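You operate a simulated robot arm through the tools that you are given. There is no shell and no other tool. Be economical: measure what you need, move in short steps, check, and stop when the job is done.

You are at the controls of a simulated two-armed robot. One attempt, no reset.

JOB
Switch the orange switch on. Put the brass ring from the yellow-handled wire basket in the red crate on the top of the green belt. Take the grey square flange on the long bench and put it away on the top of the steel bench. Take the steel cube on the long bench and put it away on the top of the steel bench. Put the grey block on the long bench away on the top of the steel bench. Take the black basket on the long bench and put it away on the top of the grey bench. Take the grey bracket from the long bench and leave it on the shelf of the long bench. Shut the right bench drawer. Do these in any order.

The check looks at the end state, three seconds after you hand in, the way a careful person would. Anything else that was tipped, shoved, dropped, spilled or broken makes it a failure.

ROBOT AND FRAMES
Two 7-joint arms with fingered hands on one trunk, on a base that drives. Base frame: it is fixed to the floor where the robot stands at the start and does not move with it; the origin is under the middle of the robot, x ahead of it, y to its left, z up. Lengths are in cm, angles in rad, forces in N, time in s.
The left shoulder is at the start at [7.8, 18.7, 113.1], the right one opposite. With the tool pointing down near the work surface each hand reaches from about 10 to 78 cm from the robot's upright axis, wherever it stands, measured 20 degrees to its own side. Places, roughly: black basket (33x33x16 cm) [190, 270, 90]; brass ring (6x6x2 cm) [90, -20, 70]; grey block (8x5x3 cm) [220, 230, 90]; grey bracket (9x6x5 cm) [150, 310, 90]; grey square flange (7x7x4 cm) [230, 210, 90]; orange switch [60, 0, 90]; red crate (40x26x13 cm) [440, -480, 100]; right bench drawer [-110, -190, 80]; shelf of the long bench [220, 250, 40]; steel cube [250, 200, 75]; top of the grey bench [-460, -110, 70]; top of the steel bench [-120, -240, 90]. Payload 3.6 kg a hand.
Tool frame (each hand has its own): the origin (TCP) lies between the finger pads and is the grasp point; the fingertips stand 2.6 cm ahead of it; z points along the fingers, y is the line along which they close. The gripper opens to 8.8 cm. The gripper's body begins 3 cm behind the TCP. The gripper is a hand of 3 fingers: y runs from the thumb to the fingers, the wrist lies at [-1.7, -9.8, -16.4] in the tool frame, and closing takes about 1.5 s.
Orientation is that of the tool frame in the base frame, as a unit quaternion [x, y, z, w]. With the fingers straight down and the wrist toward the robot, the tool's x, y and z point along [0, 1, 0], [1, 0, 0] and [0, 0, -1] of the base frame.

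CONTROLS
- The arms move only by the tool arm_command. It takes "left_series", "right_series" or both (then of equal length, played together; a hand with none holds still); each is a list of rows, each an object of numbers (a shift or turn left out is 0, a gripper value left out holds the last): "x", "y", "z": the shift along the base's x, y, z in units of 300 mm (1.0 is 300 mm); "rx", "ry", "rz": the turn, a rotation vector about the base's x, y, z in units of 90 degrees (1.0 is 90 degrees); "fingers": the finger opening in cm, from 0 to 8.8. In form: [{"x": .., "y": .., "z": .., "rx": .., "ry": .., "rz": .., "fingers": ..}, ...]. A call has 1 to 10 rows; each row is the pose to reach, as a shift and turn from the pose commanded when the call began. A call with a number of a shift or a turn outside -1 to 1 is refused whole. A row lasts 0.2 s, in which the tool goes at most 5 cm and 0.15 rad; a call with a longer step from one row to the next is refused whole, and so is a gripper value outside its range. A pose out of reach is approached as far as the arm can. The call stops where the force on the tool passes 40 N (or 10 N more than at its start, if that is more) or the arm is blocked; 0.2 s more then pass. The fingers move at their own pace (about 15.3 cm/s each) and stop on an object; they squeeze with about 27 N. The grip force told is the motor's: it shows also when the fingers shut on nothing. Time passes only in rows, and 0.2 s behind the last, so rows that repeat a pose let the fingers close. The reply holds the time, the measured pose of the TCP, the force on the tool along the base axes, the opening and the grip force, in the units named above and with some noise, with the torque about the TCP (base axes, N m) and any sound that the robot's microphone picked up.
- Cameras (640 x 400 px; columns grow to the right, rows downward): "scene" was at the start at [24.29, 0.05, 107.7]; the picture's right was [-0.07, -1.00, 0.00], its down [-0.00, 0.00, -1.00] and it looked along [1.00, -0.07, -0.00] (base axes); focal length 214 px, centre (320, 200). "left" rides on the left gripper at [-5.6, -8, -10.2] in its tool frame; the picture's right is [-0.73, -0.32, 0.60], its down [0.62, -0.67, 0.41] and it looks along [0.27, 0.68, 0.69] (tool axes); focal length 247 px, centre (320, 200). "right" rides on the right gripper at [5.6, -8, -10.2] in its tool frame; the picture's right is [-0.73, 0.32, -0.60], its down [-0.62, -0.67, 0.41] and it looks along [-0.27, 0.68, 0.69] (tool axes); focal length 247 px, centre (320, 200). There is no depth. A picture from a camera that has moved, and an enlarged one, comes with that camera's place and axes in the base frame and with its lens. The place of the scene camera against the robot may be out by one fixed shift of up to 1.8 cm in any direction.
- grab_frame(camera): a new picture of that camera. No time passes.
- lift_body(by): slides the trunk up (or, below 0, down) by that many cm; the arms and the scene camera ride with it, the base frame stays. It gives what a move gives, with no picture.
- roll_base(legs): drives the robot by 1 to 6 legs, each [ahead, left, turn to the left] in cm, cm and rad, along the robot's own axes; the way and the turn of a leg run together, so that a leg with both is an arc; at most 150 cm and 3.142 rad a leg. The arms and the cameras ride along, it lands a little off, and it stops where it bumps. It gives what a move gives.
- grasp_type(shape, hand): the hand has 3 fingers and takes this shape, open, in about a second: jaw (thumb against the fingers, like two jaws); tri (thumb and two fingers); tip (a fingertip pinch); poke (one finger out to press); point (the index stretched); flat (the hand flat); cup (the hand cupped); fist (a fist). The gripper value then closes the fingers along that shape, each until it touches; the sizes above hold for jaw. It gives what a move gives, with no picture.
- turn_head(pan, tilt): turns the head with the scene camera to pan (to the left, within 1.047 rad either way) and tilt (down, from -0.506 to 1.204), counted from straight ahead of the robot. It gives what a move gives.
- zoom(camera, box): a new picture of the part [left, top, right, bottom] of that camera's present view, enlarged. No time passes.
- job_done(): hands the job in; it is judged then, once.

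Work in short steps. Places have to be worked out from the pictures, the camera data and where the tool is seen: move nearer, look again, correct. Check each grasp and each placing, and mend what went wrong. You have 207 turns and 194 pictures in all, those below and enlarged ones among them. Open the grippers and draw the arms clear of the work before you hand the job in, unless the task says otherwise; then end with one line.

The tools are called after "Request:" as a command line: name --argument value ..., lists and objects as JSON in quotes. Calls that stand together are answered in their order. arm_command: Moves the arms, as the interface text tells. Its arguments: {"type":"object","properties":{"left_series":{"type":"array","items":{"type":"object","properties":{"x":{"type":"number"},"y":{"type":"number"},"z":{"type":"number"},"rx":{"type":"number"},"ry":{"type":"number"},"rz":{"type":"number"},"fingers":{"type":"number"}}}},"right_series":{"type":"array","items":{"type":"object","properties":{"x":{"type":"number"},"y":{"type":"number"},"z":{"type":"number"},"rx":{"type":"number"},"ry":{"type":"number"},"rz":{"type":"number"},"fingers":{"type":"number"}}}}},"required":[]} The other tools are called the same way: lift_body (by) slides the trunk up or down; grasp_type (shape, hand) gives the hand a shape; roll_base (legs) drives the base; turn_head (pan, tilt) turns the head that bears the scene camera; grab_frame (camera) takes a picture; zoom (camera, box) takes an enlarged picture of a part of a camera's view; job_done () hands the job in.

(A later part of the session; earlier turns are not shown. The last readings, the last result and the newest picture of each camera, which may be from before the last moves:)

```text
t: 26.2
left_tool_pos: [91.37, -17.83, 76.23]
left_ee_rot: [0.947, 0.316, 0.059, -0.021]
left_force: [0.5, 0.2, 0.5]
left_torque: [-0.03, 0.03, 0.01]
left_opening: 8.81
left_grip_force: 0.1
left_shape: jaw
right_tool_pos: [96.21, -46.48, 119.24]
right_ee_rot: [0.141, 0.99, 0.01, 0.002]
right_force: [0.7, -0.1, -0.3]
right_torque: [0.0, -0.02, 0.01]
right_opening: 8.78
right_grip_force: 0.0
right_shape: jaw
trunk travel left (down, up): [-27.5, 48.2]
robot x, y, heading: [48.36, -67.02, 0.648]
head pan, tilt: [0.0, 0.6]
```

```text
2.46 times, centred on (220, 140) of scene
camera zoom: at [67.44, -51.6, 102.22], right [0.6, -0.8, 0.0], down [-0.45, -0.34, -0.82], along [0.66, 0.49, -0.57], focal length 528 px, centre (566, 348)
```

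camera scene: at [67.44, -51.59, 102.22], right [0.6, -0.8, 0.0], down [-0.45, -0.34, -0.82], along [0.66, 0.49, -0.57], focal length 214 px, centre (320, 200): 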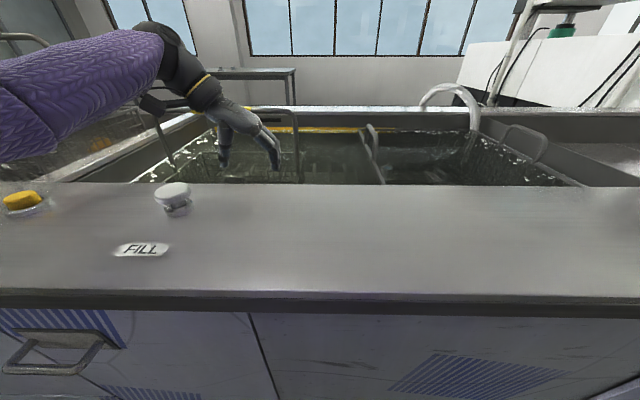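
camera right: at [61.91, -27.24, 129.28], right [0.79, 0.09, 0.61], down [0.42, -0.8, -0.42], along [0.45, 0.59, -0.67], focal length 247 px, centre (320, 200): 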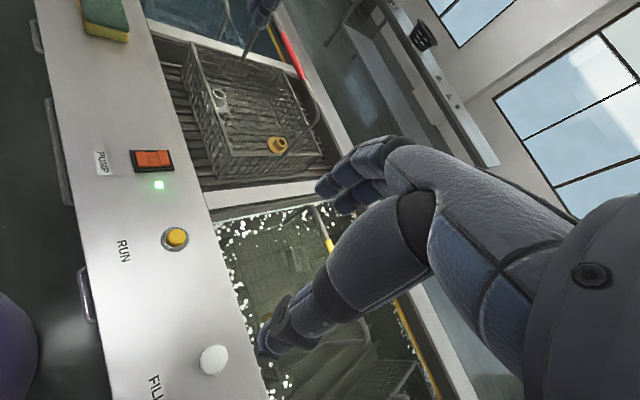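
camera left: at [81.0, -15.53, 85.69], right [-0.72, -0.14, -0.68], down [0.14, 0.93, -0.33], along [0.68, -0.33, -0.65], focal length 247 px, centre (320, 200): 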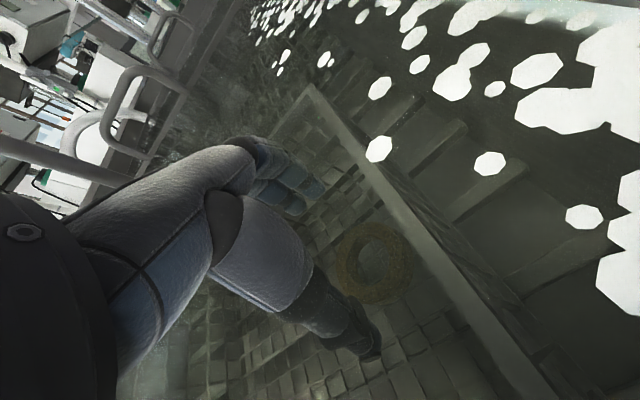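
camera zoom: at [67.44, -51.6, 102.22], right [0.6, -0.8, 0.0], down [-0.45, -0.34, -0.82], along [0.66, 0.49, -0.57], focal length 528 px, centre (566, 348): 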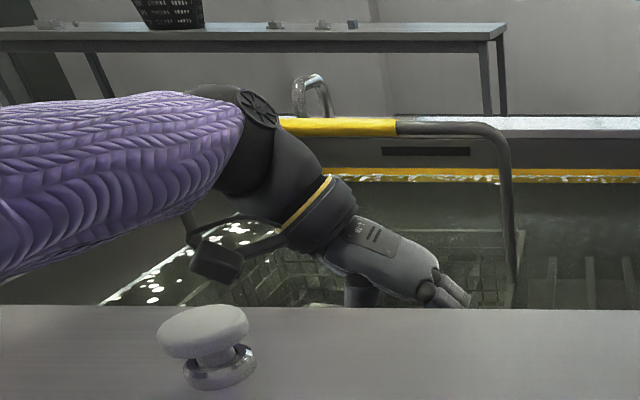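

Still aligned. Lower slowly to TCP z≈72.2 watching for floor contact.

Request:
arm_command --left_series '[{"z": -0.05}, {"z": -0.09}, {"z": -0.12}, {"z": -0.138}]'

Request:
grab_frame --camera "left"

```text
t: 27.2
left_tool_pos: [90.55, -18.54, 72.32]
left_ee_rot: [0.947, 0.316, 0.057, -0.021]
left_force: [-0.2, 0.1, -0.2]
left_torque: [0.04, 0.01, 0.03]
left_opening: 8.74
left_grip_force: 0.1
left_shape: jaw
left hand out of reach, approached as far as the arm can: row 3, 4
right_tool_pos: [96.23, -46.46, 119.31]
right_ee_rot: [0.141, 0.99, 0.011, 0.001]
right_force: [0.0, -0.1, 0.9]
right_torque: [-0.01, 0.03, -0.01]
right_opening: 8.79
right_grip_force: 0.0
right_shape: jaw
trunk travel left (down, up): [-27.5, 48.2]
robot x, y, heading: [48.76, -67.46, 0.642]
head pan, tilt: [0.0, 0.6]
```

```text
154 pictures are left
camera left: at [80.46, -16.13, 81.75], right [-0.72, -0.14, -0.68], down [0.14, 0.93, -0.33], along [0.68, -0.33, -0.65], focal length 247 px, centre (320, 200)
```

left: 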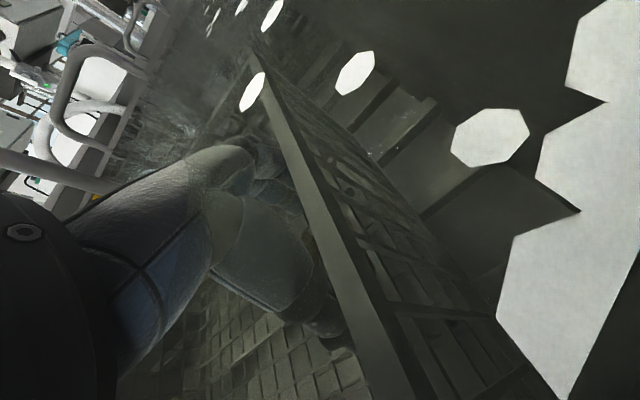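

The arm hit its reach limit, drifting ~1 cm. I'll raise the hand 8 cm and then lower the trunk by the same, gaining reach.

Request:
arm_command --left_series '[{"z": 0.14, "x": 0.02, "y": 0.025}, {"z": 0.27, "x": 0.02, "y": 0.025}, {"z": 0.34, "x": 0.02, "y": 0.025}]'

Request:
lift_body --by -7

Request:
grab_frame --camera "left"

Request:
grab_frame --camera "scene"

```text
t: 28.0
left_tool_pos: [91.11, -17.72, 82.61]
left_ee_rot: [0.947, 0.315, 0.057, -0.02]
left_force: [0.7, -0.3, -1.0]
left_torque: [-0.03, -0.03, -0.03]
left_opening: 8.78
left_grip_force: 0.0
left_shape: jaw
right_tool_pos: [96.29, -46.43, 119.28]
right_ee_rot: [0.141, 0.99, 0.01, 0.002]
right_force: [0.4, -1.0, 0.2]
right_torque: [-0.01, 0.02, 0.0]
right_opening: 8.79
right_grip_force: 0.1
right_shape: jaw
trunk travel left (down, up): [-27.5, 48.2]
robot x, y, heading: [48.46, -67.33, 0.642]
head pan, tilt: [0.0, 0.6]
```

```text
t: 29.0
left_tool_pos: [89.63, -19.77, 78.2]
left_ee_rot: [0.946, 0.315, 0.076, -0.03]
left_force: [0.2, 0.2, -0.3]
left_torque: [-0.04, 0.03, -0.02]
left_opening: 8.73
left_grip_force: 0.2
left_shape: jaw
right_tool_pos: [93.82, -49.13, 113.97]
right_ee_rot: [0.139, 0.99, 0.025, 0.011]
right_force: [0.2, 0.1, 1.0]
right_torque: [0.01, 0.03, 0.03]
right_opening: 8.81
right_grip_force: 0.1
right_shape: jaw
trunk travel left (down, up): [-20.5, 55.2]
robot x, y, heading: [48.2, -67.62, 0.647]
head pan, tilt: [0.0, 0.6]
```

```text
153 pictures are left
camera left: at [79.03, -17.66, 87.47], right [-0.7, -0.12, -0.71], down [0.15, 0.94, -0.3], along [0.7, -0.31, -0.64], focal length 247 px, centre (320, 200)
```

left: 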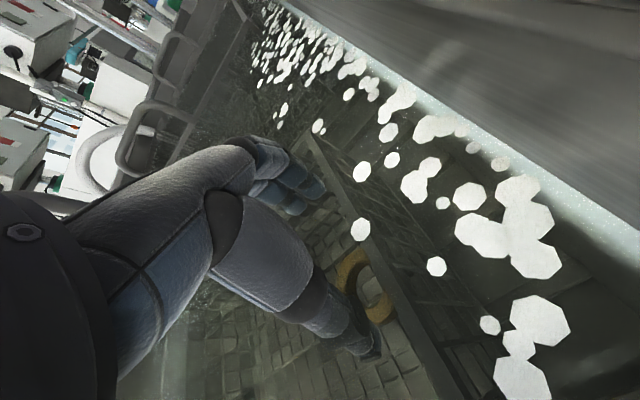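

```text
152 pictures are left
camera scene: at [65.64, -53.71, 95.97], right [0.6, -0.8, -0.01], down [-0.43, -0.31, -0.85], along [0.67, 0.51, -0.53], focal length 214 px, centre (320, 200)
```

scene: 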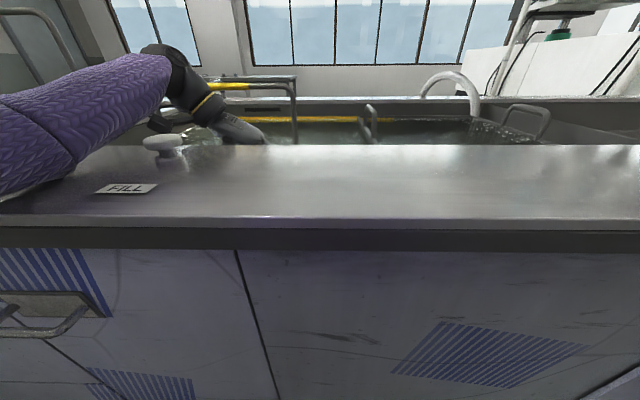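

The readings show the robot leaning: the left elbow is resting on the console. I'll raise the trunk back.

Request:
lift_body --by 7

Request:
grab_frame --camera "scene"

```text
t: 30.1
left_tool_pos: [91.33, -17.82, 82.66]
left_ee_rot: [0.947, 0.316, 0.058, -0.02]
left_force: [0.2, 0.1, 1.0]
left_torque: [0.02, -0.03, 0.0]
left_opening: 8.79
left_grip_force: 0.1
left_shape: jaw
right_tool_pos: [96.22, -46.55, 119.45]
right_ee_rot: [0.141, 0.99, 0.01, 0.002]
right_force: [-0.4, -0.2, 0.8]
right_torque: [0.06, -0.02, 0.02]
right_opening: 8.79
right_grip_force: 0.1
right_shape: jaw
trunk travel left (down, up): [-27.5, 48.2]
robot x, y, heading: [48.52, -67.29, 0.643]
head pan, tilt: [0.0, 0.6]
```

```text
151 pictures are left
camera scene: at [67.49, -51.71, 102.21], right [0.6, -0.8, 0.0], down [-0.45, -0.34, -0.83], along [0.66, 0.49, -0.56], focal length 214 px, centre (320, 200)
```

scene: 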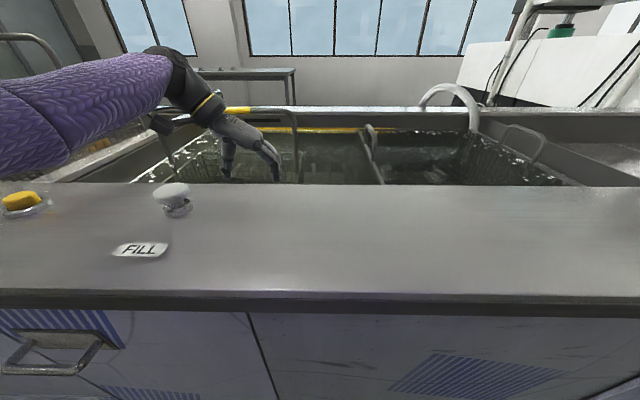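

Recovered upright. To gain reach I want the base closer; I'll look down to see the gap between base and bench front.

Request:
turn_head --pan 0 --tilt 1.2

Request:
grab_frame --camera "scene"

```text
t: 31.1
left_tool_pos: [91.19, -17.64, 82.48]
left_ee_rot: [0.947, 0.315, 0.058, -0.021]
left_force: [1.1, 0.0, 0.6]
left_torque: [0.01, -0.02, -0.01]
left_opening: 8.76
left_grip_force: 0.1
left_shape: jaw
right_tool_pos: [96.29, -46.45, 119.34]
right_ee_rot: [0.141, 0.99, 0.01, 0.002]
right_force: [0.1, 0.4, 0.3]
right_torque: [0.02, 0.02, -0.02]
right_opening: 8.8
right_grip_force: 0.0
right_shape: jaw
trunk travel left (down, up): [-27.5, 48.2]
robot x, y, heading: [48.22, -67.01, 0.646]
head pan, tilt: [0.0, 1.201]
```

```text
150 pictures are left
camera scene: at [64.82, -53.55, 97.77], right [0.6, -0.8, 0.0], down [-0.75, -0.56, -0.36], along [0.29, 0.22, -0.93], focal length 214 px, centre (320, 200)
```

scene: 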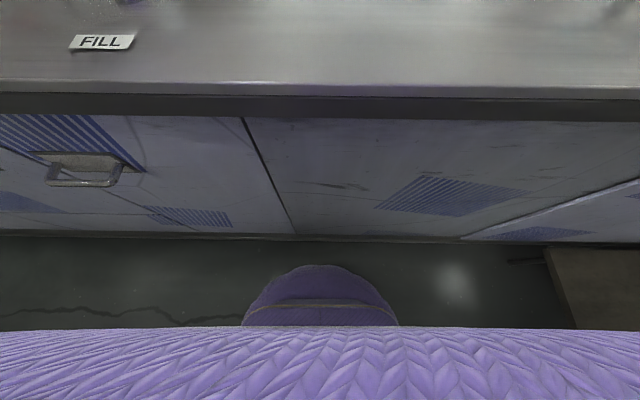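

There's roughly 10 cm between base and bench. I'll raise the hand, draw it back 7 cm, and drive 7 cm ahead.

Request:
arm_command --left_series '[{"z": 0.16}, {"z": 0.32}, {"z": 0.48}, {"z": 0.64}, {"z": 0.78}, {"z": 0.85, "x": -0.1, "y": -0.07}, {"z": 0.85, "x": -0.187, "y": -0.14}]'

Request:
roll_base --legs '[[7, 0, 0]]'

Request:
turn_head --pan 0.15 --tilt 0.7

Request:
grab_frame --camera "left"

```text
t: 32.7
left_tool_pos: [85.69, -22.1, 108.06]
left_ee_rot: [0.947, 0.316, 0.058, -0.019]
left_force: [0.2, 0.0, -0.2]
left_torque: [0.01, -0.01, 0.01]
left_opening: 8.77
left_grip_force: 0.1
left_shape: jaw
right_tool_pos: [96.29, -46.44, 119.31]
right_ee_rot: [0.141, 0.99, 0.011, 0.002]
right_force: [-0.5, -0.8, -0.1]
right_torque: [0.01, 0.02, 0.02]
right_opening: 8.78
right_grip_force: 0.0
right_shape: jaw
trunk travel left (down, up): [-27.5, 48.2]
robot x, y, heading: [48.43, -67.36, 0.642]
head pan, tilt: [0.0, 1.201]
```

```text
t: 33.7
left_tool_pos: [91.6, -17.72, 107.98]
left_ee_rot: [0.947, 0.315, 0.057, -0.019]
left_force: [0.3, -0.1, -0.6]
left_torque: [-0.03, 0.04, -0.02]
left_opening: 8.82
left_grip_force: 0.1
left_shape: jaw
right_tool_pos: [102.13, -42.12, 119.23]
right_ee_rot: [0.141, 0.99, 0.009, 0.002]
right_force: [0.7, -0.4, -0.3]
right_torque: [0.01, 0.05, -0.01]
right_opening: 8.78
right_grip_force: 0.0
right_shape: jaw
trunk travel left (down, up): [-27.5, 48.2]
robot x, y, heading: [54.13, -63.15, 0.643]
head pan, tilt: [0.0, 1.201]
```

```text
t: 34.7
left_tool_pos: [91.47, -17.67, 108.19]
left_ee_rot: [0.947, 0.315, 0.058, -0.02]
left_force: [-1.2, 0.8, 0.0]
left_torque: [0.0, 0.03, -0.06]
left_opening: 8.8
left_grip_force: 0.1
left_shape: jaw
right_tool_pos: [101.83, -42.22, 119.25]
right_ee_rot: [0.142, 0.99, 0.01, 0.002]
right_force: [0.9, -0.6, 0.1]
right_torque: [0.01, 0.0, -0.01]
right_opening: 8.81
right_grip_force: 0.1
right_shape: jaw
trunk travel left (down, up): [-27.5, 48.2]
robot x, y, heading: [53.99, -63.23, 0.641]
head pan, tilt: [0.15, 0.7]
```

```text
149 pictures are left
camera left: at [81.16, -15.44, 117.46], right [-0.72, -0.14, -0.68], down [0.14, 0.93, -0.33], along [0.68, -0.33, -0.65], focal length 247 px, centre (320, 200)
```

left: 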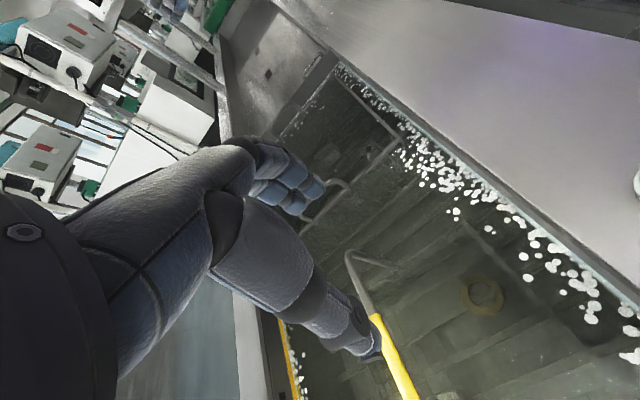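

Ring unchanged at (91.2,-18). Descend again in stages.

Request:
arm_command --left_series '[{"z": -0.15}, {"z": -0.3, "x": -0.005}, {"z": -0.45, "x": -0.01}, {"z": -0.6, "x": -0.01}, {"z": -0.75, "x": -0.01}, {"z": -0.88, "x": -0.01}, {"z": -1.0, "x": -0.01}]'

Request:
grab_frame --camera "scene"

Request:
grab_frame --camera "left"

```text
t: 36.3
left_tool_pos: [91.53, -16.98, 79.29]
left_ee_rot: [0.946, 0.317, 0.067, -0.026]
left_force: [0.6, -0.2, 0.2]
left_torque: [-0.04, 0.01, 0.02]
left_opening: 8.81
left_grip_force: 0.1
left_shape: jaw
right_tool_pos: [102.06, -42.33, 119.52]
right_ee_rot: [0.141, 0.99, 0.012, 0.001]
right_force: [-0.3, -0.6, -0.8]
right_torque: [0.0, 0.05, 0.01]
right_opening: 8.8
right_grip_force: 0.0
right_shape: jaw
trunk travel left (down, up): [-27.5, 48.2]
robot x, y, heading: [54.1, -62.96, 0.641]
head pan, tilt: [0.15, 0.7]
```

```text
148 pictures are left
camera scene: at [72.15, -46.6, 101.54], right [0.71, -0.7, 0.0], down [-0.45, -0.46, -0.76], along [0.54, 0.54, -0.65], focal length 214 px, centre (320, 200)
```

scene: 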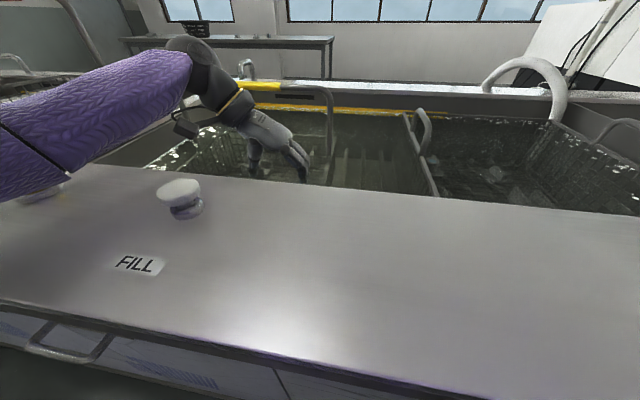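

```text
147 pictures are left
camera left: at [81.2, -14.8, 88.64], right [-0.71, -0.13, -0.7], down [0.14, 0.94, -0.31], along [0.7, -0.32, -0.65], focal length 247 px, centre (320, 200)
```

left: 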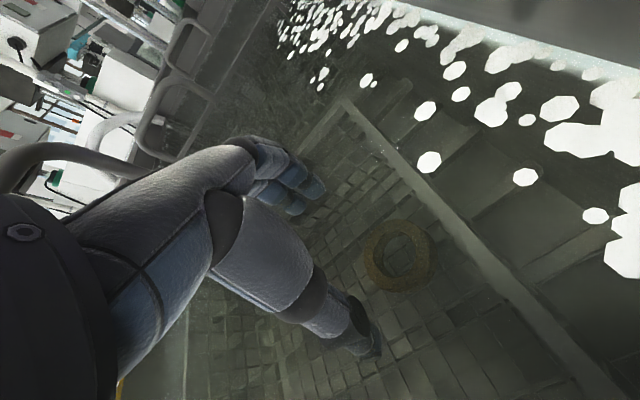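

The pose lags: the elbow is again touching something near the RUN button. I'll raise the hand, then back off 4.5 cm so the arm is straighter with the elbow higher.

Request:
arm_command --left_series '[{"z": 0.15}, {"z": 0.3}, {"z": 0.45}, {"z": 0.6}, {"z": 0.75}, {"z": 0.9}]'

Request:
roll_base --legs '[[-4.5, 0, 0]]'

Request:
grab_frame --camera "scene"

```text
t: 37.7
left_tool_pos: [91.11, -17.99, 105.04]
left_ee_rot: [0.947, 0.316, 0.058, -0.021]
left_force: [0.1, 0.4, -0.7]
left_torque: [0.0, -0.02, -0.02]
left_opening: 8.8
left_grip_force: 0.1
left_shape: jaw
right_tool_pos: [102.06, -42.25, 119.25]
right_ee_rot: [0.142, 0.99, 0.01, 0.002]
right_force: [0.0, 0.5, -0.3]
right_torque: [-0.01, 0.0, 0.01]
right_opening: 8.79
right_grip_force: 0.1
right_shape: jaw
trunk travel left (down, up): [-27.5, 48.2]
robot x, y, heading: [53.85, -62.64, 0.641]
head pan, tilt: [0.15, 0.7]
```

```text
t: 38.6
left_tool_pos: [87.26, -20.78, 105.08]
left_ee_rot: [0.947, 0.316, 0.059, -0.021]
left_force: [0.3, -0.5, 1.1]
left_torque: [0.02, -0.02, -0.01]
left_opening: 8.81
left_grip_force: 0.1
left_shape: jaw
right_tool_pos: [98.19, -45.2, 119.34]
right_ee_rot: [0.142, 0.99, 0.012, 0.003]
right_force: [-0.7, 0.0, 0.6]
right_torque: [0.0, -0.02, 0.04]
right_opening: 8.76
right_grip_force: 0.2
right_shape: jaw
trunk travel left (down, up): [-27.5, 48.2]
robot x, y, heading: [50.33, -65.58, 0.64]
head pan, tilt: [0.15, 0.7]
```

```text
146 pictures are left
camera scene: at [68.19, -49.46, 101.41], right [0.71, -0.7, 0.0], down [-0.45, -0.46, -0.77], along [0.54, 0.55, -0.64], focal length 214 px, centre (320, 200)
```

scene: 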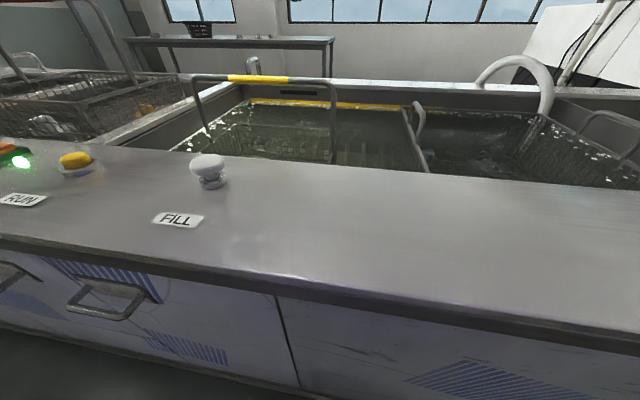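

Buttons look unchanged. Bring the hand back over the ring and down to z≈78, then check elbow.

Request:
arm_command --left_series '[{"x": 0.07, "y": 0.05}, {"x": 0.131, "y": 0.096, "z": -0.08}, {"x": 0.131, "y": 0.096, "z": -0.23}, {"x": 0.131, "y": 0.096, "z": -0.38}, {"x": 0.131, "y": 0.096, "z": -0.53}, {"x": 0.131, "y": 0.096, "z": -0.68}, {"x": 0.131, "y": 0.096, "z": -0.8}, {"x": 0.131, "y": 0.096, "z": -0.9}]'

Request:
grab_frame --camera "scene"

Request:
grab_frame --camera "left"

```text
t: 40.4
left_tool_pos: [91.33, -17.87, 77.94]
left_ee_rot: [0.947, 0.315, 0.057, -0.02]
left_force: [0.0, 0.6, -0.4]
left_torque: [0.01, 0.01, -0.03]
left_opening: 8.77
left_grip_force: 0.1
left_shape: jaw
right_tool_pos: [98.3, -45.14, 119.38]
right_ee_rot: [0.141, 0.99, 0.011, 0.001]
right_force: [0.2, -1.0, -0.4]
right_torque: [-0.01, 0.0, 0.0]
right_opening: 8.79
right_grip_force: 0.0
right_shape: jaw
trunk travel left (down, up): [-27.5, 48.2]
robot x, y, heading: [50.25, -65.86, 0.638]
head pan, tilt: [0.15, 0.7]
```

```text
145 pictures are left
camera scene: at [68.33, -49.36, 101.36], right [0.71, -0.7, 0.0], down [-0.45, -0.46, -0.76], along [0.54, 0.54, -0.64], focal length 214 px, centre (320, 200)
```

scene: 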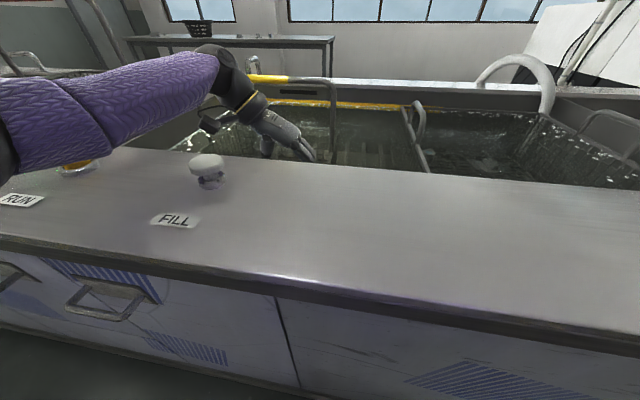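

```text
144 pictures are left
camera left: at [81.1, -15.36, 87.36], right [-0.72, -0.14, -0.68], down [0.14, 0.93, -0.33], along [0.68, -0.33, -0.65], focal length 247 px, centre (320, 200)
```

left: 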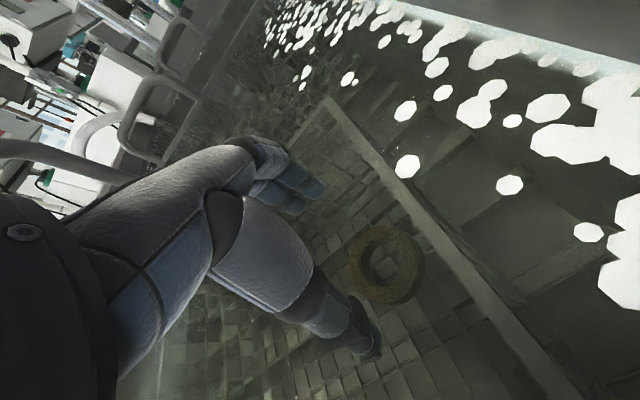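

Pose is exact now and the elbow is clear. Lower the last 5.5 cm.

Request:
arm_command --left_series '[{"z": -0.06, "x": -0.007}, {"z": -0.11, "x": -0.007}, {"z": -0.15, "x": -0.007}, {"z": -0.17, "x": -0.007}, {"z": -0.185, "x": -0.007}]'

Request:
grab_frame --camera "left"

```text
t: 41.6
left_tool_pos: [91.19, -17.71, 72.42]
left_ee_rot: [0.947, 0.316, 0.058, -0.021]
left_force: [0.2, 0.0, 0.8]
left_torque: [-0.02, 0.05, 0.02]
left_opening: 8.8
left_grip_force: 0.1
left_shape: jaw
right_tool_pos: [98.22, -44.93, 119.44]
right_ee_rot: [0.142, 0.99, 0.01, 0.001]
right_force: [-0.3, 0.4, 0.1]
right_torque: [0.01, -0.03, -0.01]
right_opening: 8.79
right_grip_force: 0.0
right_shape: jaw
trunk travel left (down, up): [-27.5, 48.2]
robot x, y, heading: [50.2, -66.24, 0.643]
head pan, tilt: [0.15, 0.7]
```

```text
143 pictures are left
camera left: at [80.94, -15.31, 81.84], right [-0.72, -0.14, -0.68], down [0.14, 0.93, -0.33], along [0.68, -0.33, -0.65], focal length 247 px, centre (320, 200)
```

left: 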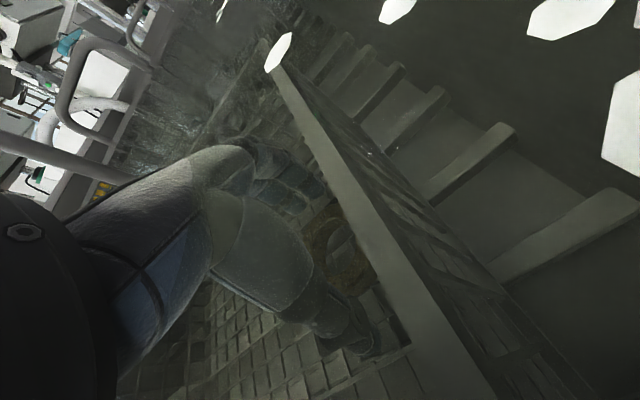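

The ring lies ~2.5 cm straight below the TCP. I'll go 0.7 cm lower and close.

Request:
arm_command --left_series '[{"z": -0.012}, {"z": -0.023}, {"z": -0.023, "fingers": 5}, {"z": -0.023, "fingers": 3}, {"z": -0.023, "fingers": 0}, {"z": -0.023, "fingers": 0}, {"z": -0.023, "fingers": 0}, {"z": -0.023, "fingers": 0}]'

Request:
grab_frame --camera "left"

```text
t: 43.4
left_tool_pos: [91.11, -17.75, 71.65]
left_ee_rot: [0.947, 0.316, 0.058, -0.019]
left_force: [0.3, -0.2, -0.2]
left_torque: [-0.02, 0.02, 0.01]
left_opening: 5.15
left_grip_force: 27.4
left_shape: jaw
right_tool_pos: [98.31, -44.98, 119.27]
right_ee_rot: [0.142, 0.99, 0.011, 0.001]
right_force: [-0.5, 0.0, -0.1]
right_torque: [-0.02, 0.01, -0.01]
right_opening: 8.77
right_grip_force: 0.1
right_shape: jaw
trunk travel left (down, up): [-27.5, 48.2]
robot x, y, heading: [50.37, -65.85, 0.643]
head pan, tilt: [0.15, 0.7]
```

```text
142 pictures are left
camera left: at [80.9, -15.31, 81.15], right [-0.72, -0.14, -0.68], down [0.14, 0.93, -0.33], along [0.68, -0.33, -0.65], focal length 247 px, centre (320, 200)
```

left: 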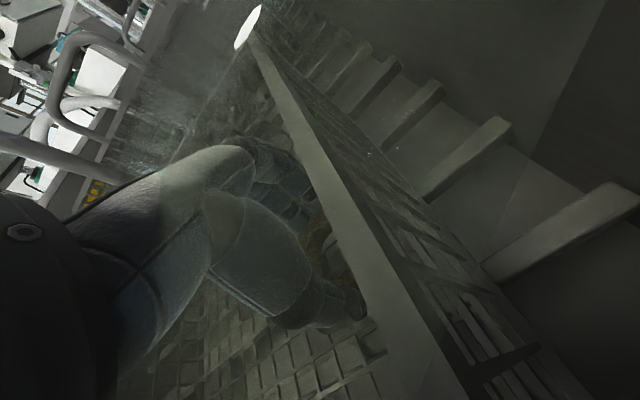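

Fingers stopped at 5.15 cm with 27 N — on the ring. Lift straight up and check.

Request:
arm_command --left_series '[{"z": 0.06}, {"z": 0.15}, {"z": 0.29}, {"z": 0.43}, {"z": 0.57}, {"z": 0.71}, {"z": 0.85}, {"z": 0.99}]'

Request:
arm_command --left_series '[{"z": 0.15}, {"z": 0.3}]'

Request:
grab_frame --camera "left"

Request:
grab_frame --camera "scene"

```text
t: 45.2
left_tool_pos: [91.2, -17.68, 101.38]
left_ee_rot: [0.947, 0.316, 0.058, -0.02]
left_force: [0.2, -0.3, -2.4]
left_torque: [-0.01, -0.02, 0.0]
left_opening: 5.17
left_grip_force: 26.6
left_shape: jaw
right_tool_pos: [98.27, -44.95, 119.36]
right_ee_rot: [0.142, 0.99, 0.01, 0.002]
right_force: [0.2, 0.5, -0.8]
right_torque: [0.02, 0.01, 0.01]
right_opening: 8.81
right_grip_force: 0.0
right_shape: jaw
trunk travel left (down, up): [-27.5, 48.2]
robot x, y, heading: [50.21, -65.8, 0.641]
head pan, tilt: [0.15, 0.7]
```

```text
t: 45.8
left_tool_pos: [91.26, -17.53, 110.37]
left_ee_rot: [0.947, 0.316, 0.057, -0.02]
left_force: [0.1, 0.3, -1.5]
left_torque: [-0.02, 0.0, 0.06]
left_opening: 5.15
left_grip_force: 27.4
left_shape: jaw
right_tool_pos: [98.2, -44.95, 119.34]
right_ee_rot: [0.142, 0.99, 0.01, 0.002]
right_force: [-0.7, 0.0, 0.3]
right_torque: [-0.01, 0.0, -0.03]
right_opening: 8.79
right_grip_force: 0.1
right_shape: jaw
trunk travel left (down, up): [-27.5, 48.2]
robot x, y, heading: [50.21, -65.67, 0.64]
head pan, tilt: [0.15, 0.7]
```

```text
141 pictures are left
camera left: at [81.05, -15.23, 119.88], right [-0.72, -0.14, -0.68], down [0.14, 0.93, -0.33], along [0.68, -0.33, -0.65], focal length 247 px, centre (320, 200)
```

left: 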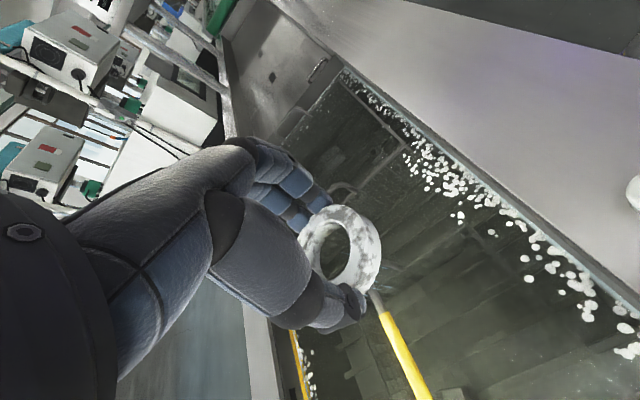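

```text
140 pictures are left
camera scene: at [68.32, -49.38, 101.36], right [0.71, -0.7, 0.0], down [-0.45, -0.46, -0.76], along [0.54, 0.54, -0.64], focal length 214 px, centre (320, 200)
```

scene: 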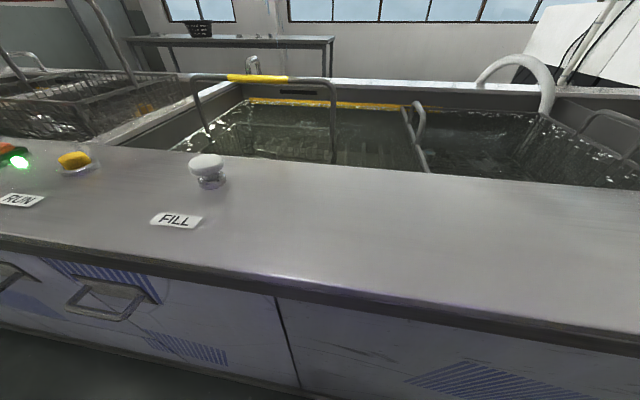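

The ring is in the hand but looks pale; I'll zoom to check it.

Request:
zoom --camera "left" --box '[260, 170, 420, 330]'

```text
2.50 times, centred on (340, 250) of left
camera zoom: at [81.05, -15.23, 119.88], right [-0.72, -0.14, -0.68], down [0.14, 0.93, -0.33], along [0.68, -0.33, -0.65], focal length 617 px, centre (270, 75)
```

zoom: 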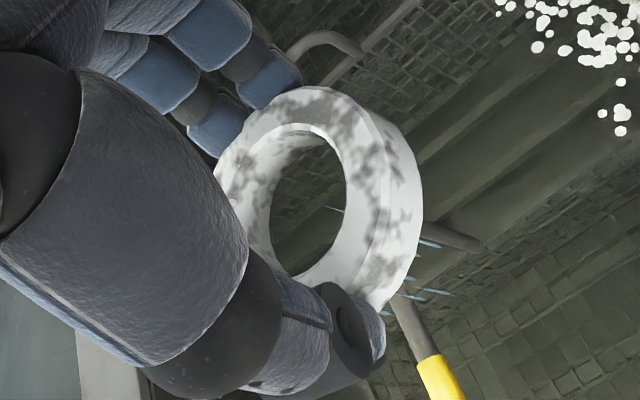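

It's covered with foam; grip is firm. I'll draw the hand back nearer the robot and look along the aisle to the right.

Request:
arm_command --left_series '[{"x": -0.1, "y": -0.1, "z": 0.05}, {"x": -0.2, "y": -0.2, "z": 0.1}, {"x": -0.3, "y": -0.3, "z": 0.15}, {"x": -0.4, "y": -0.36, "z": 0.15}, {"x": -0.5, "y": -0.4, "z": 0.15}]'

Request:
turn_head --pan -1.04 --tilt 0.15

Request:
grab_frame --camera "scene"

```text
t: 47.0
left_tool_pos: [76.1, -29.75, 114.94]
left_ee_rot: [0.947, 0.316, 0.057, -0.02]
left_force: [0.8, 0.0, -1.5]
left_torque: [0.0, -0.01, 0.0]
left_opening: 5.13
left_grip_force: 27.3
left_shape: jaw
right_tool_pos: [98.18, -44.97, 119.44]
right_ee_rot: [0.142, 0.99, 0.011, 0.002]
right_force: [0.5, 0.4, 0.3]
right_torque: [0.0, -0.03, 0.01]
right_opening: 8.79
right_grip_force: 0.1
right_shape: jaw
trunk travel left (down, up): [-27.5, 48.2]
robot x, y, heading: [50.18, -65.73, 0.643]
head pan, tilt: [0.15, 0.7]
```

```text
t: 48.4
left_tool_pos: [76.25, -29.61, 114.89]
left_ee_rot: [0.947, 0.316, 0.057, -0.02]
left_force: [1.0, 0.6, -2.1]
left_torque: [-0.02, 0.01, 0.01]
left_opening: 5.13
left_grip_force: 26.9
left_shape: jaw
right_tool_pos: [98.29, -44.92, 119.45]
right_ee_rot: [0.142, 0.99, 0.01, 0.002]
right_force: [0.4, -0.8, 0.2]
right_torque: [0.02, 0.0, -0.03]
right_opening: 8.79
right_grip_force: 0.0
right_shape: jaw
trunk travel left (down, up): [-27.5, 48.2]
robot x, y, heading: [50.64, -65.78, 0.64]
head pan, tilt: [-1.04, 0.15]
```

```text
138 pictures are left
camera scene: at [70.92, -58.99, 106.36], right [-0.39, -0.92, 0.0], down [-0.14, 0.06, -0.99], along [0.91, -0.38, -0.15], focal length 214 px, centre (320, 200)
```

scene: 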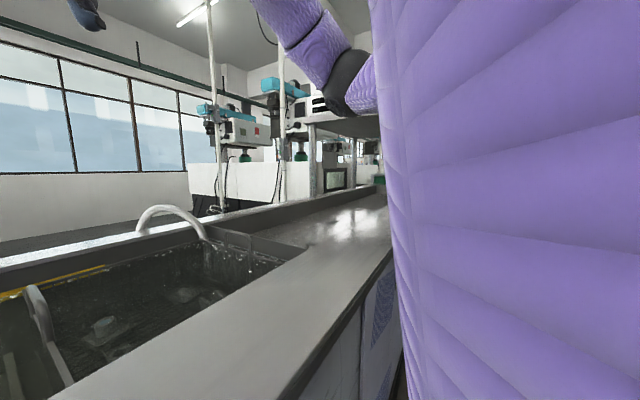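

The arm blocks that view. I'll back off 20 cm and turn to face along the bench.

Request:
roll_base --legs '[[-20, 0, 0], [0, 0, -1.568]]'

Request:
turn_head --pan 0 --tilt 0.25

Request:
grab_frame --camera "scene"

Request:
grab_frame --camera "right"

```text
t: 53.8
left_tool_pos: [70.58, -103.17, 114.93]
left_ee_rot: [0.895, -0.442, 0.056, 0.026]
left_force: [0.0, 0.8, -2.4]
left_torque: [0.0, 0.0, 0.02]
left_opening: 5.14
left_grip_force: 26.6
left_shape: jaw
right_tool_pos: [55.55, -125.47, 119.38]
right_ee_rot: [0.797, 0.604, 0.006, 0.008]
right_force: [1.0, -0.3, 0.1]
right_torque: [0.0, -0.03, -0.01]
right_opening: 8.79
right_grip_force: 0.0
right_shape: jaw
trunk travel left (down, up): [-27.5, 48.2]
robot x, y, heading: [34.24, -77.82, -0.913]
head pan, tilt: [-1.04, 0.15]
```

```text
t: 55.0
left_tool_pos: [70.53, -103.24, 114.94]
left_ee_rot: [0.895, -0.441, 0.055, 0.026]
left_force: [1.0, 0.5, -3.0]
left_torque: [0.03, 0.01, -0.04]
left_opening: 5.13
left_grip_force: 26.4
left_shape: jaw
right_tool_pos: [55.66, -125.55, 119.53]
right_ee_rot: [0.797, 0.604, 0.006, 0.008]
right_force: [-0.3, 0.2, -0.5]
right_torque: [0.01, -0.01, -0.01]
right_opening: 8.77
right_grip_force: 0.1
right_shape: jaw
trunk travel left (down, up): [-27.5, 48.2]
robot x, y, heading: [34.23, -77.43, -0.919]
head pan, tilt: [0.0, 0.25]
```

```text
137 pictures are left
camera scene: at [48.97, -97.35, 105.44], right [-0.79, -0.61, 0.0], down [-0.15, 0.2, -0.97], along [0.59, -0.77, -0.25], focal length 214 px, centre (320, 200)
```

scene: 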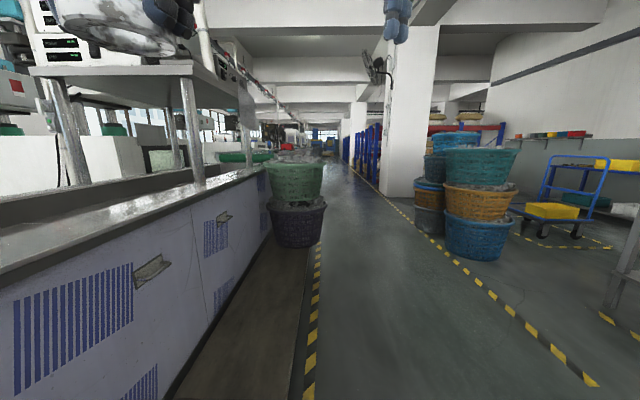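

```text
136 pictures are left
camera right: at [49.18, -117.71, 129.28], right [0.1, -0.79, 0.61], down [-0.8, -0.42, -0.42], along [0.59, -0.44, -0.67], focal length 247 px, centre (320, 200)
```

right: 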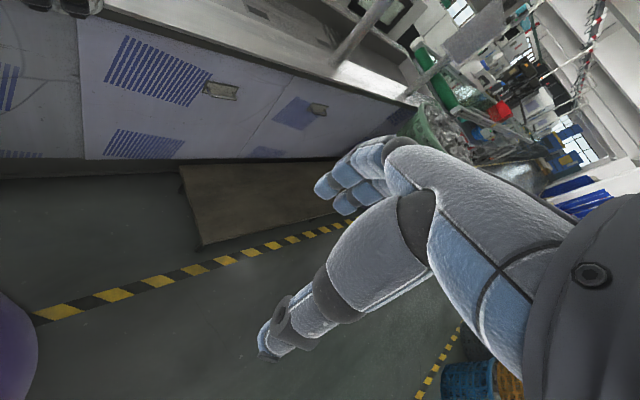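

The aisle is clear between the laundry tubs (left) and the blue tubs (right). I'll sidestep right 46 cm then go 250 cm ahead.

Request:
roll_base --legs '[[0, -46, 0], [125, 0, 0], [125, 0, 0]]'

Request:
grab_frame --camera "scene"

```text
t: 69.7
left_tool_pos: [185.12, -331.38, 114.95]
left_ee_rot: [0.893, -0.445, 0.055, 0.026]
left_force: [-0.1, -0.5, -2.6]
left_torque: [0.0, 0.03, -0.01]
left_opening: 5.1
left_grip_force: 27.1
left_shape: jaw
right_tool_pos: [169.73, -353.61, 119.4]
right_ee_rot: [0.799, 0.601, 0.006, 0.009]
right_force: [0.6, -0.3, -0.1]
right_torque: [0.03, 0.01, 0.0]
right_opening: 8.79
right_grip_force: 0.1
right_shape: jaw
trunk travel left (down, up): [-27.5, 48.2]
robot x, y, heading: [148.91, -305.68, -0.926]
head pan, tilt: [0.0, 0.25]
```

```text
135 pictures are left
camera scene: at [163.32, -325.35, 105.43], right [-0.8, -0.6, 0.0], down [-0.15, 0.2, -0.97], along [0.58, -0.77, -0.25], focal length 214 px, centre (320, 200)
```

scene: 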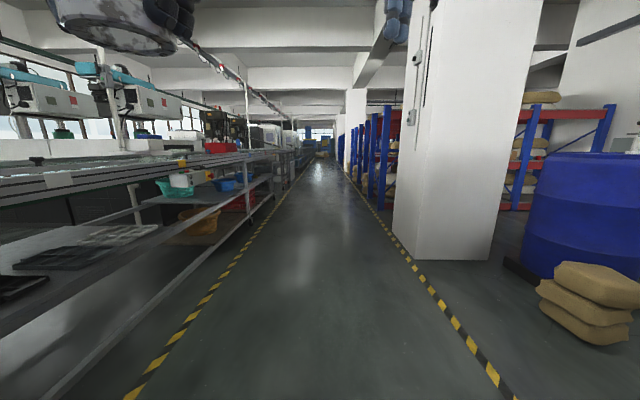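

The red crate is visible ahead on the left belt. Corridor ahead is clear; drive 270 cm on.

Request:
roll_base --legs '[[135, 0, 0], [135, 0, 0]]'

Request:
turn_head --pan 1.0 --tilt 0.25

Request:
grab_frame --camera "scene"

```text
t: 82.7
left_tool_pos: [345.37, -547.57, 114.85]
left_ee_rot: [0.892, -0.448, 0.054, 0.026]
left_force: [0.4, -0.6, -2.2]
left_torque: [0.0, -0.01, -0.01]
left_opening: 5.16
left_grip_force: 27.3
left_shape: jaw
right_tool_pos: [330.19, -569.61, 119.39]
right_ee_rot: [0.801, 0.599, 0.006, 0.008]
right_force: [0.3, 0.1, -0.1]
right_torque: [0.01, 0.01, 0.05]
right_opening: 8.78
right_grip_force: 0.0
right_shape: jaw
trunk travel left (down, up): [-27.5, 48.2]
robot x, y, heading: [309.44, -521.5, -0.928]
head pan, tilt: [0.0, 0.25]
```

```text
t: 84.0
left_tool_pos: [345.35, -547.66, 114.89]
left_ee_rot: [0.892, -0.447, 0.054, 0.027]
left_force: [-1.2, -0.7, -1.3]
left_torque: [0.04, 0.04, -0.03]
left_opening: 5.13
left_grip_force: 27.2
left_shape: jaw
right_tool_pos: [330.1, -569.69, 119.3]
right_ee_rot: [0.801, 0.599, 0.007, 0.008]
right_force: [0.3, 0.4, 0.0]
right_torque: [0.01, 0.01, 0.02]
right_opening: 8.79
right_grip_force: 0.0
right_shape: jaw
trunk travel left (down, up): [-27.5, 48.2]
robot x, y, heading: [309.52, -521.37, -0.932]
head pan, tilt: [1.0, 0.25]
```

```text
134 pictures are left
camera scene: at [327.46, -533.29, 105.44], right [0.07, -1.0, 0.0], down [-0.25, -0.02, -0.97], along [0.97, 0.07, -0.25], focal length 214 px, centre (320, 200)
```

scene: 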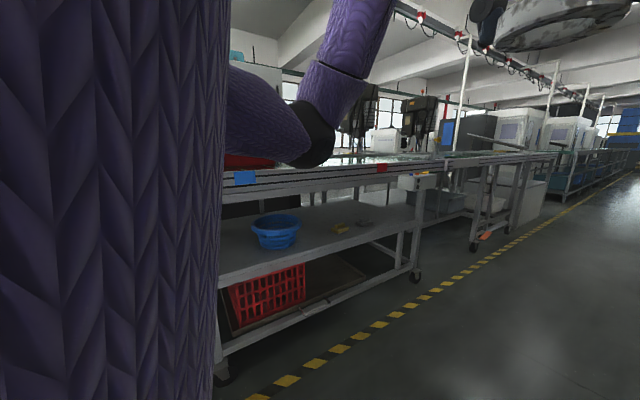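

Turn to face the belt.

Request:
roll_base --legs '[[0, 0, 1.572]]'

Request:
turn_head --pan -0.2 --tilt 0.25

Request:
grab_frame --camera "scene"

```text
t: 88.2
left_tool_pos: [335.67, -485.8, 114.93]
left_ee_rot: [0.949, 0.31, 0.058, -0.02]
left_force: [-0.4, 0.6, -2.4]
left_torque: [-0.03, 0.03, -0.02]
left_opening: 5.12
left_grip_force: 27.2
left_shape: jaw
right_tool_pos: [357.56, -501.44, 119.38]
right_ee_rot: [0.148, 0.989, 0.01, 0.002]
right_force: [0.7, 0.4, -0.6]
right_torque: [0.04, 0.02, -0.01]
right_opening: 8.78
right_grip_force: 0.2
right_shape: jaw
trunk travel left (down, up): [-27.5, 48.2]
robot x, y, heading: [309.32, -521.54, 0.628]
head pan, tilt: [1.0, 0.25]
```

```text
t: 89.6
left_tool_pos: [335.67, -485.82, 114.87]
left_ee_rot: [0.949, 0.31, 0.058, -0.02]
left_force: [-0.1, 0.3, -2.7]
left_torque: [-0.01, 0.02, 0.0]
left_opening: 5.08
left_grip_force: 26.9
left_shape: jaw
right_tool_pos: [357.63, -501.39, 119.3]
right_ee_rot: [0.148, 0.989, 0.011, 0.002]
right_force: [-0.5, 0.2, 0.4]
right_torque: [0.01, 0.0, 0.01]
right_opening: 8.77
right_grip_force: 0.0
right_shape: jaw
trunk travel left (down, up): [-27.5, 48.2]
robot x, y, heading: [309.4, -521.44, 0.631]
head pan, tilt: [-0.201, 0.25]
```

```text
133 pictures are left
camera scene: at [330.03, -507.47, 105.44], right [0.42, -0.91, 0.0], down [-0.22, -0.1, -0.97], along [0.88, 0.4, -0.25], focal length 214 px, centre (320, 200)
```

scene: 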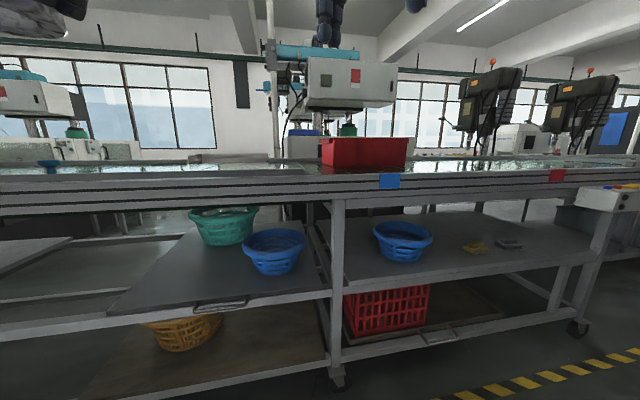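

The crate stands on the belt, rim about z 104. I'll sidestep right 53 cm, go ahead 45 cm, and look again.

Request:
roll_base --legs '[[0, -53, 0.01], [45, 0, 0]]'

Request:
turn_head --pan 0.1 --tilt 0.45

Request:
grab_frame --camera "scene"

Request:
grab_frame --camera "left"

```text
t: 95.0
left_tool_pos: [402.73, -501.2, 114.89]
left_ee_rot: [0.947, 0.314, 0.057, -0.02]
left_force: [-0.1, -1.0, -1.3]
left_torque: [0.01, 0.0, -0.04]
left_opening: 5.14
left_grip_force: 27.1
left_shape: jaw
right_tool_pos: [425.06, -516.5, 119.27]
right_ee_rot: [0.141, 0.99, 0.011, 0.002]
right_force: [0.4, -0.4, -0.9]
right_torque: [0.03, 0.02, -0.01]
right_opening: 8.79
right_grip_force: 0.2
right_shape: jaw
trunk travel left (down, up): [-27.5, 48.2]
robot x, y, heading: [377.3, -537.8, 0.639]
head pan, tilt: [-0.201, 0.25]
```

```text
t: 95.8
left_tool_pos: [402.85, -501.26, 114.89]
left_ee_rot: [0.947, 0.316, 0.058, -0.02]
left_force: [-0.7, 0.6, -2.2]
left_torque: [0.03, 0.02, 0.03]
left_opening: 5.1
left_grip_force: 26.3
left_shape: jaw
right_tool_pos: [424.87, -516.62, 119.26]
right_ee_rot: [0.141, 0.99, 0.011, 0.0]
right_force: [-0.7, 0.2, 0.7]
right_torque: [-0.02, 0.0, -0.03]
right_opening: 8.77
right_grip_force: 0.0
right_shape: jaw
trunk travel left (down, up): [-27.5, 48.2]
robot x, y, heading: [376.65, -537.15, 0.643]
head pan, tilt: [0.099, 0.45]
```

```text
132 pictures are left
camera scene: at [395.77, -520.74, 103.58], right [0.67, -0.74, 0.0], down [-0.32, -0.29, -0.9], along [0.66, 0.61, -0.44], focal length 214 px, centre (320, 200)
```

scene: 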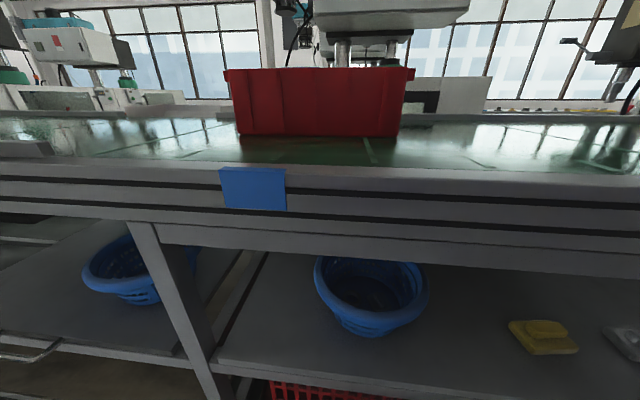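

```text
131 pictures are left
camera left: at [392.56, -498.89, 124.37], right [-0.72, -0.14, -0.68], down [0.14, 0.93, -0.33], along [0.68, -0.33, -0.65], focal length 247 px, centre (320, 200)
```

left: 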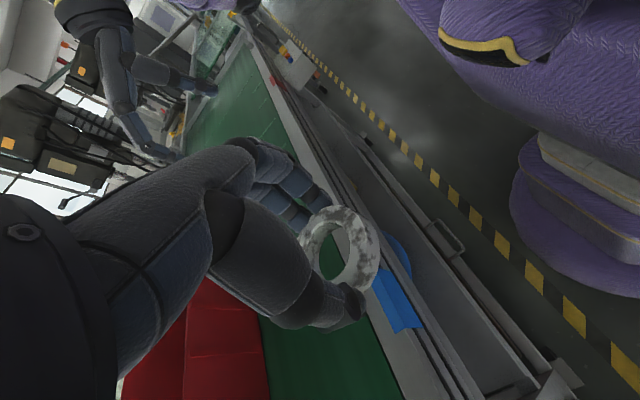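

Crate centre ≈ (444,-478.6), rim ≈ z 108, floor ≈ 95. I'll raise the trunk 18 cm for clearance, pull the right hand back, and approach 20 cm.

Request:
lift_body --by 18

Request:
arm_command --right_series '[{"x": -0.12, "y": -0.09}, {"x": -0.24, "y": -0.18}, {"x": -0.36, "y": -0.27}, {"x": -0.44, "y": -0.33}]'

Request:
roll_base --legs '[[20, 0, 0]]'

Request:
turn_head --pan 0.1 --tilt 0.7

Request:
grab_frame --camera "scene"

Request:
grab_frame --camera "left"

```text
t: 97.8
left_tool_pos: [402.91, -501.24, 132.84]
left_ee_rot: [0.947, 0.315, 0.056, -0.02]
left_force: [0.3, 0.7, -2.1]
left_torque: [-0.02, -0.01, 0.01]
left_opening: 5.14
left_grip_force: 27.4
left_shape: jaw
right_tool_pos: [424.92, -516.52, 137.3]
right_ee_rot: [0.141, 0.99, 0.01, 0.002]
right_force: [1.0, 0.7, 0.5]
right_torque: [0.04, 0.02, 0.02]
right_opening: 8.79
right_grip_force: 0.0
right_shape: jaw
trunk travel left (down, up): [-45.5, 30.2]
robot x, y, heading: [376.76, -537.07, 0.643]
head pan, tilt: [0.099, 0.45]
```

```text
t: 98.8
left_tool_pos: [402.79, -501.32, 132.91]
left_ee_rot: [0.947, 0.314, 0.057, -0.02]
left_force: [-0.2, -0.7, -2.0]
left_torque: [0.03, 0.03, 0.0]
left_opening: 5.11
left_grip_force: 27.4
left_shape: jaw
right_tool_pos: [411.63, -526.61, 137.36]
right_ee_rot: [0.142, 0.99, 0.011, 0.001]
right_force: [-0.3, -0.2, -0.1]
right_torque: [-0.02, 0.01, 0.0]
right_opening: 8.77
right_grip_force: 0.1
right_shape: jaw
trunk travel left (down, up): [-45.5, 30.2]
robot x, y, heading: [376.88, -537.47, 0.64]
head pan, tilt: [0.099, 0.45]
```

```text
t: 100.5
left_tool_pos: [417.21, -490.65, 132.94]
left_ee_rot: [0.95, 0.307, 0.058, -0.02]
left_force: [-0.9, -0.6, -2.7]
left_torque: [0.01, -0.01, 0.02]
left_opening: 5.11
left_grip_force: 26.7
left_shape: jaw
right_tool_pos: [425.71, -516.08, 137.43]
right_ee_rot: [0.152, 0.988, 0.01, 0.002]
right_force: [-0.9, -0.1, 0.0]
right_torque: [0.01, -0.02, -0.02]
right_opening: 8.82
right_grip_force: 0.0
right_shape: jaw
trunk travel left (down, up): [-45.5, 30.2]
robot x, y, heading: [391.12, -525.94, 0.622]
head pan, tilt: [0.099, 0.45]
stopped in leg 1: the robot was blocked; the commanded pose is now the measured one
```

```text
t: 101.3
left_tool_pos: [417.55, -490.54, 132.9]
left_ee_rot: [0.95, 0.307, 0.056, -0.02]
left_force: [-0.3, 0.4, -2.2]
left_torque: [0.0, -0.02, -0.02]
left_opening: 5.16
left_grip_force: 26.9
left_shape: jaw
right_tool_pos: [426.06, -515.97, 137.35]
right_ee_rot: [0.152, 0.988, 0.009, 0.002]
right_force: [0.0, -0.3, 0.6]
right_torque: [0.01, 0.04, 0.01]
right_opening: 8.8
right_grip_force: 0.0
right_shape: jaw
trunk travel left (down, up): [-45.5, 30.2]
robot x, y, heading: [390.91, -525.89, 0.625]
head pan, tilt: [0.099, 0.7]
```

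```text
130 pictures are left
camera scene: at [407.76, -511.67, 120.62], right [0.66, -0.75, 0.0], down [-0.48, -0.43, -0.77], along [0.57, 0.51, -0.64], focal length 214 px, centre (320, 200)
```

scene: 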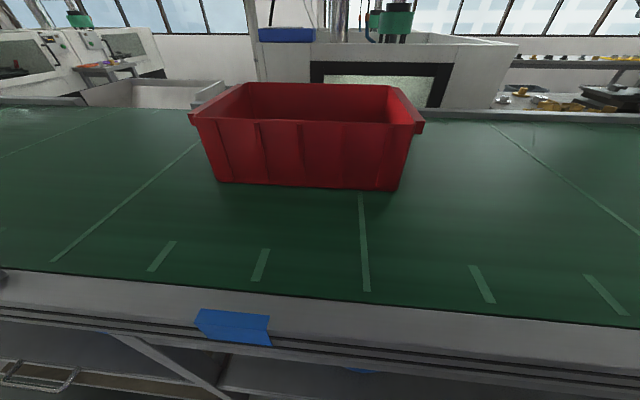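

```text
129 pictures are left
camera left: at [407.41, -487.95, 142.31], right [-0.72, -0.12, -0.68], down [0.15, 0.93, -0.33], along [0.68, -0.34, -0.65], focal length 247 px, centre (320, 200)
```

left: 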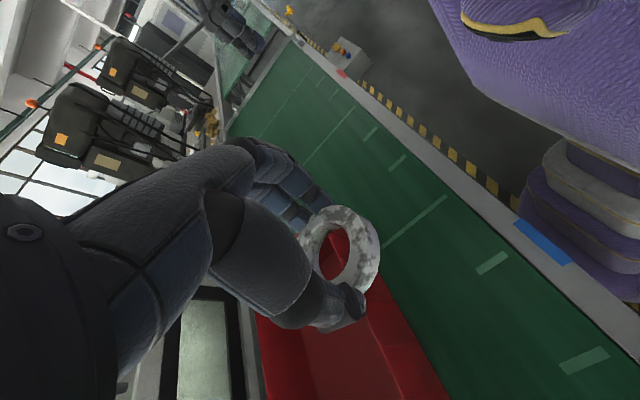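

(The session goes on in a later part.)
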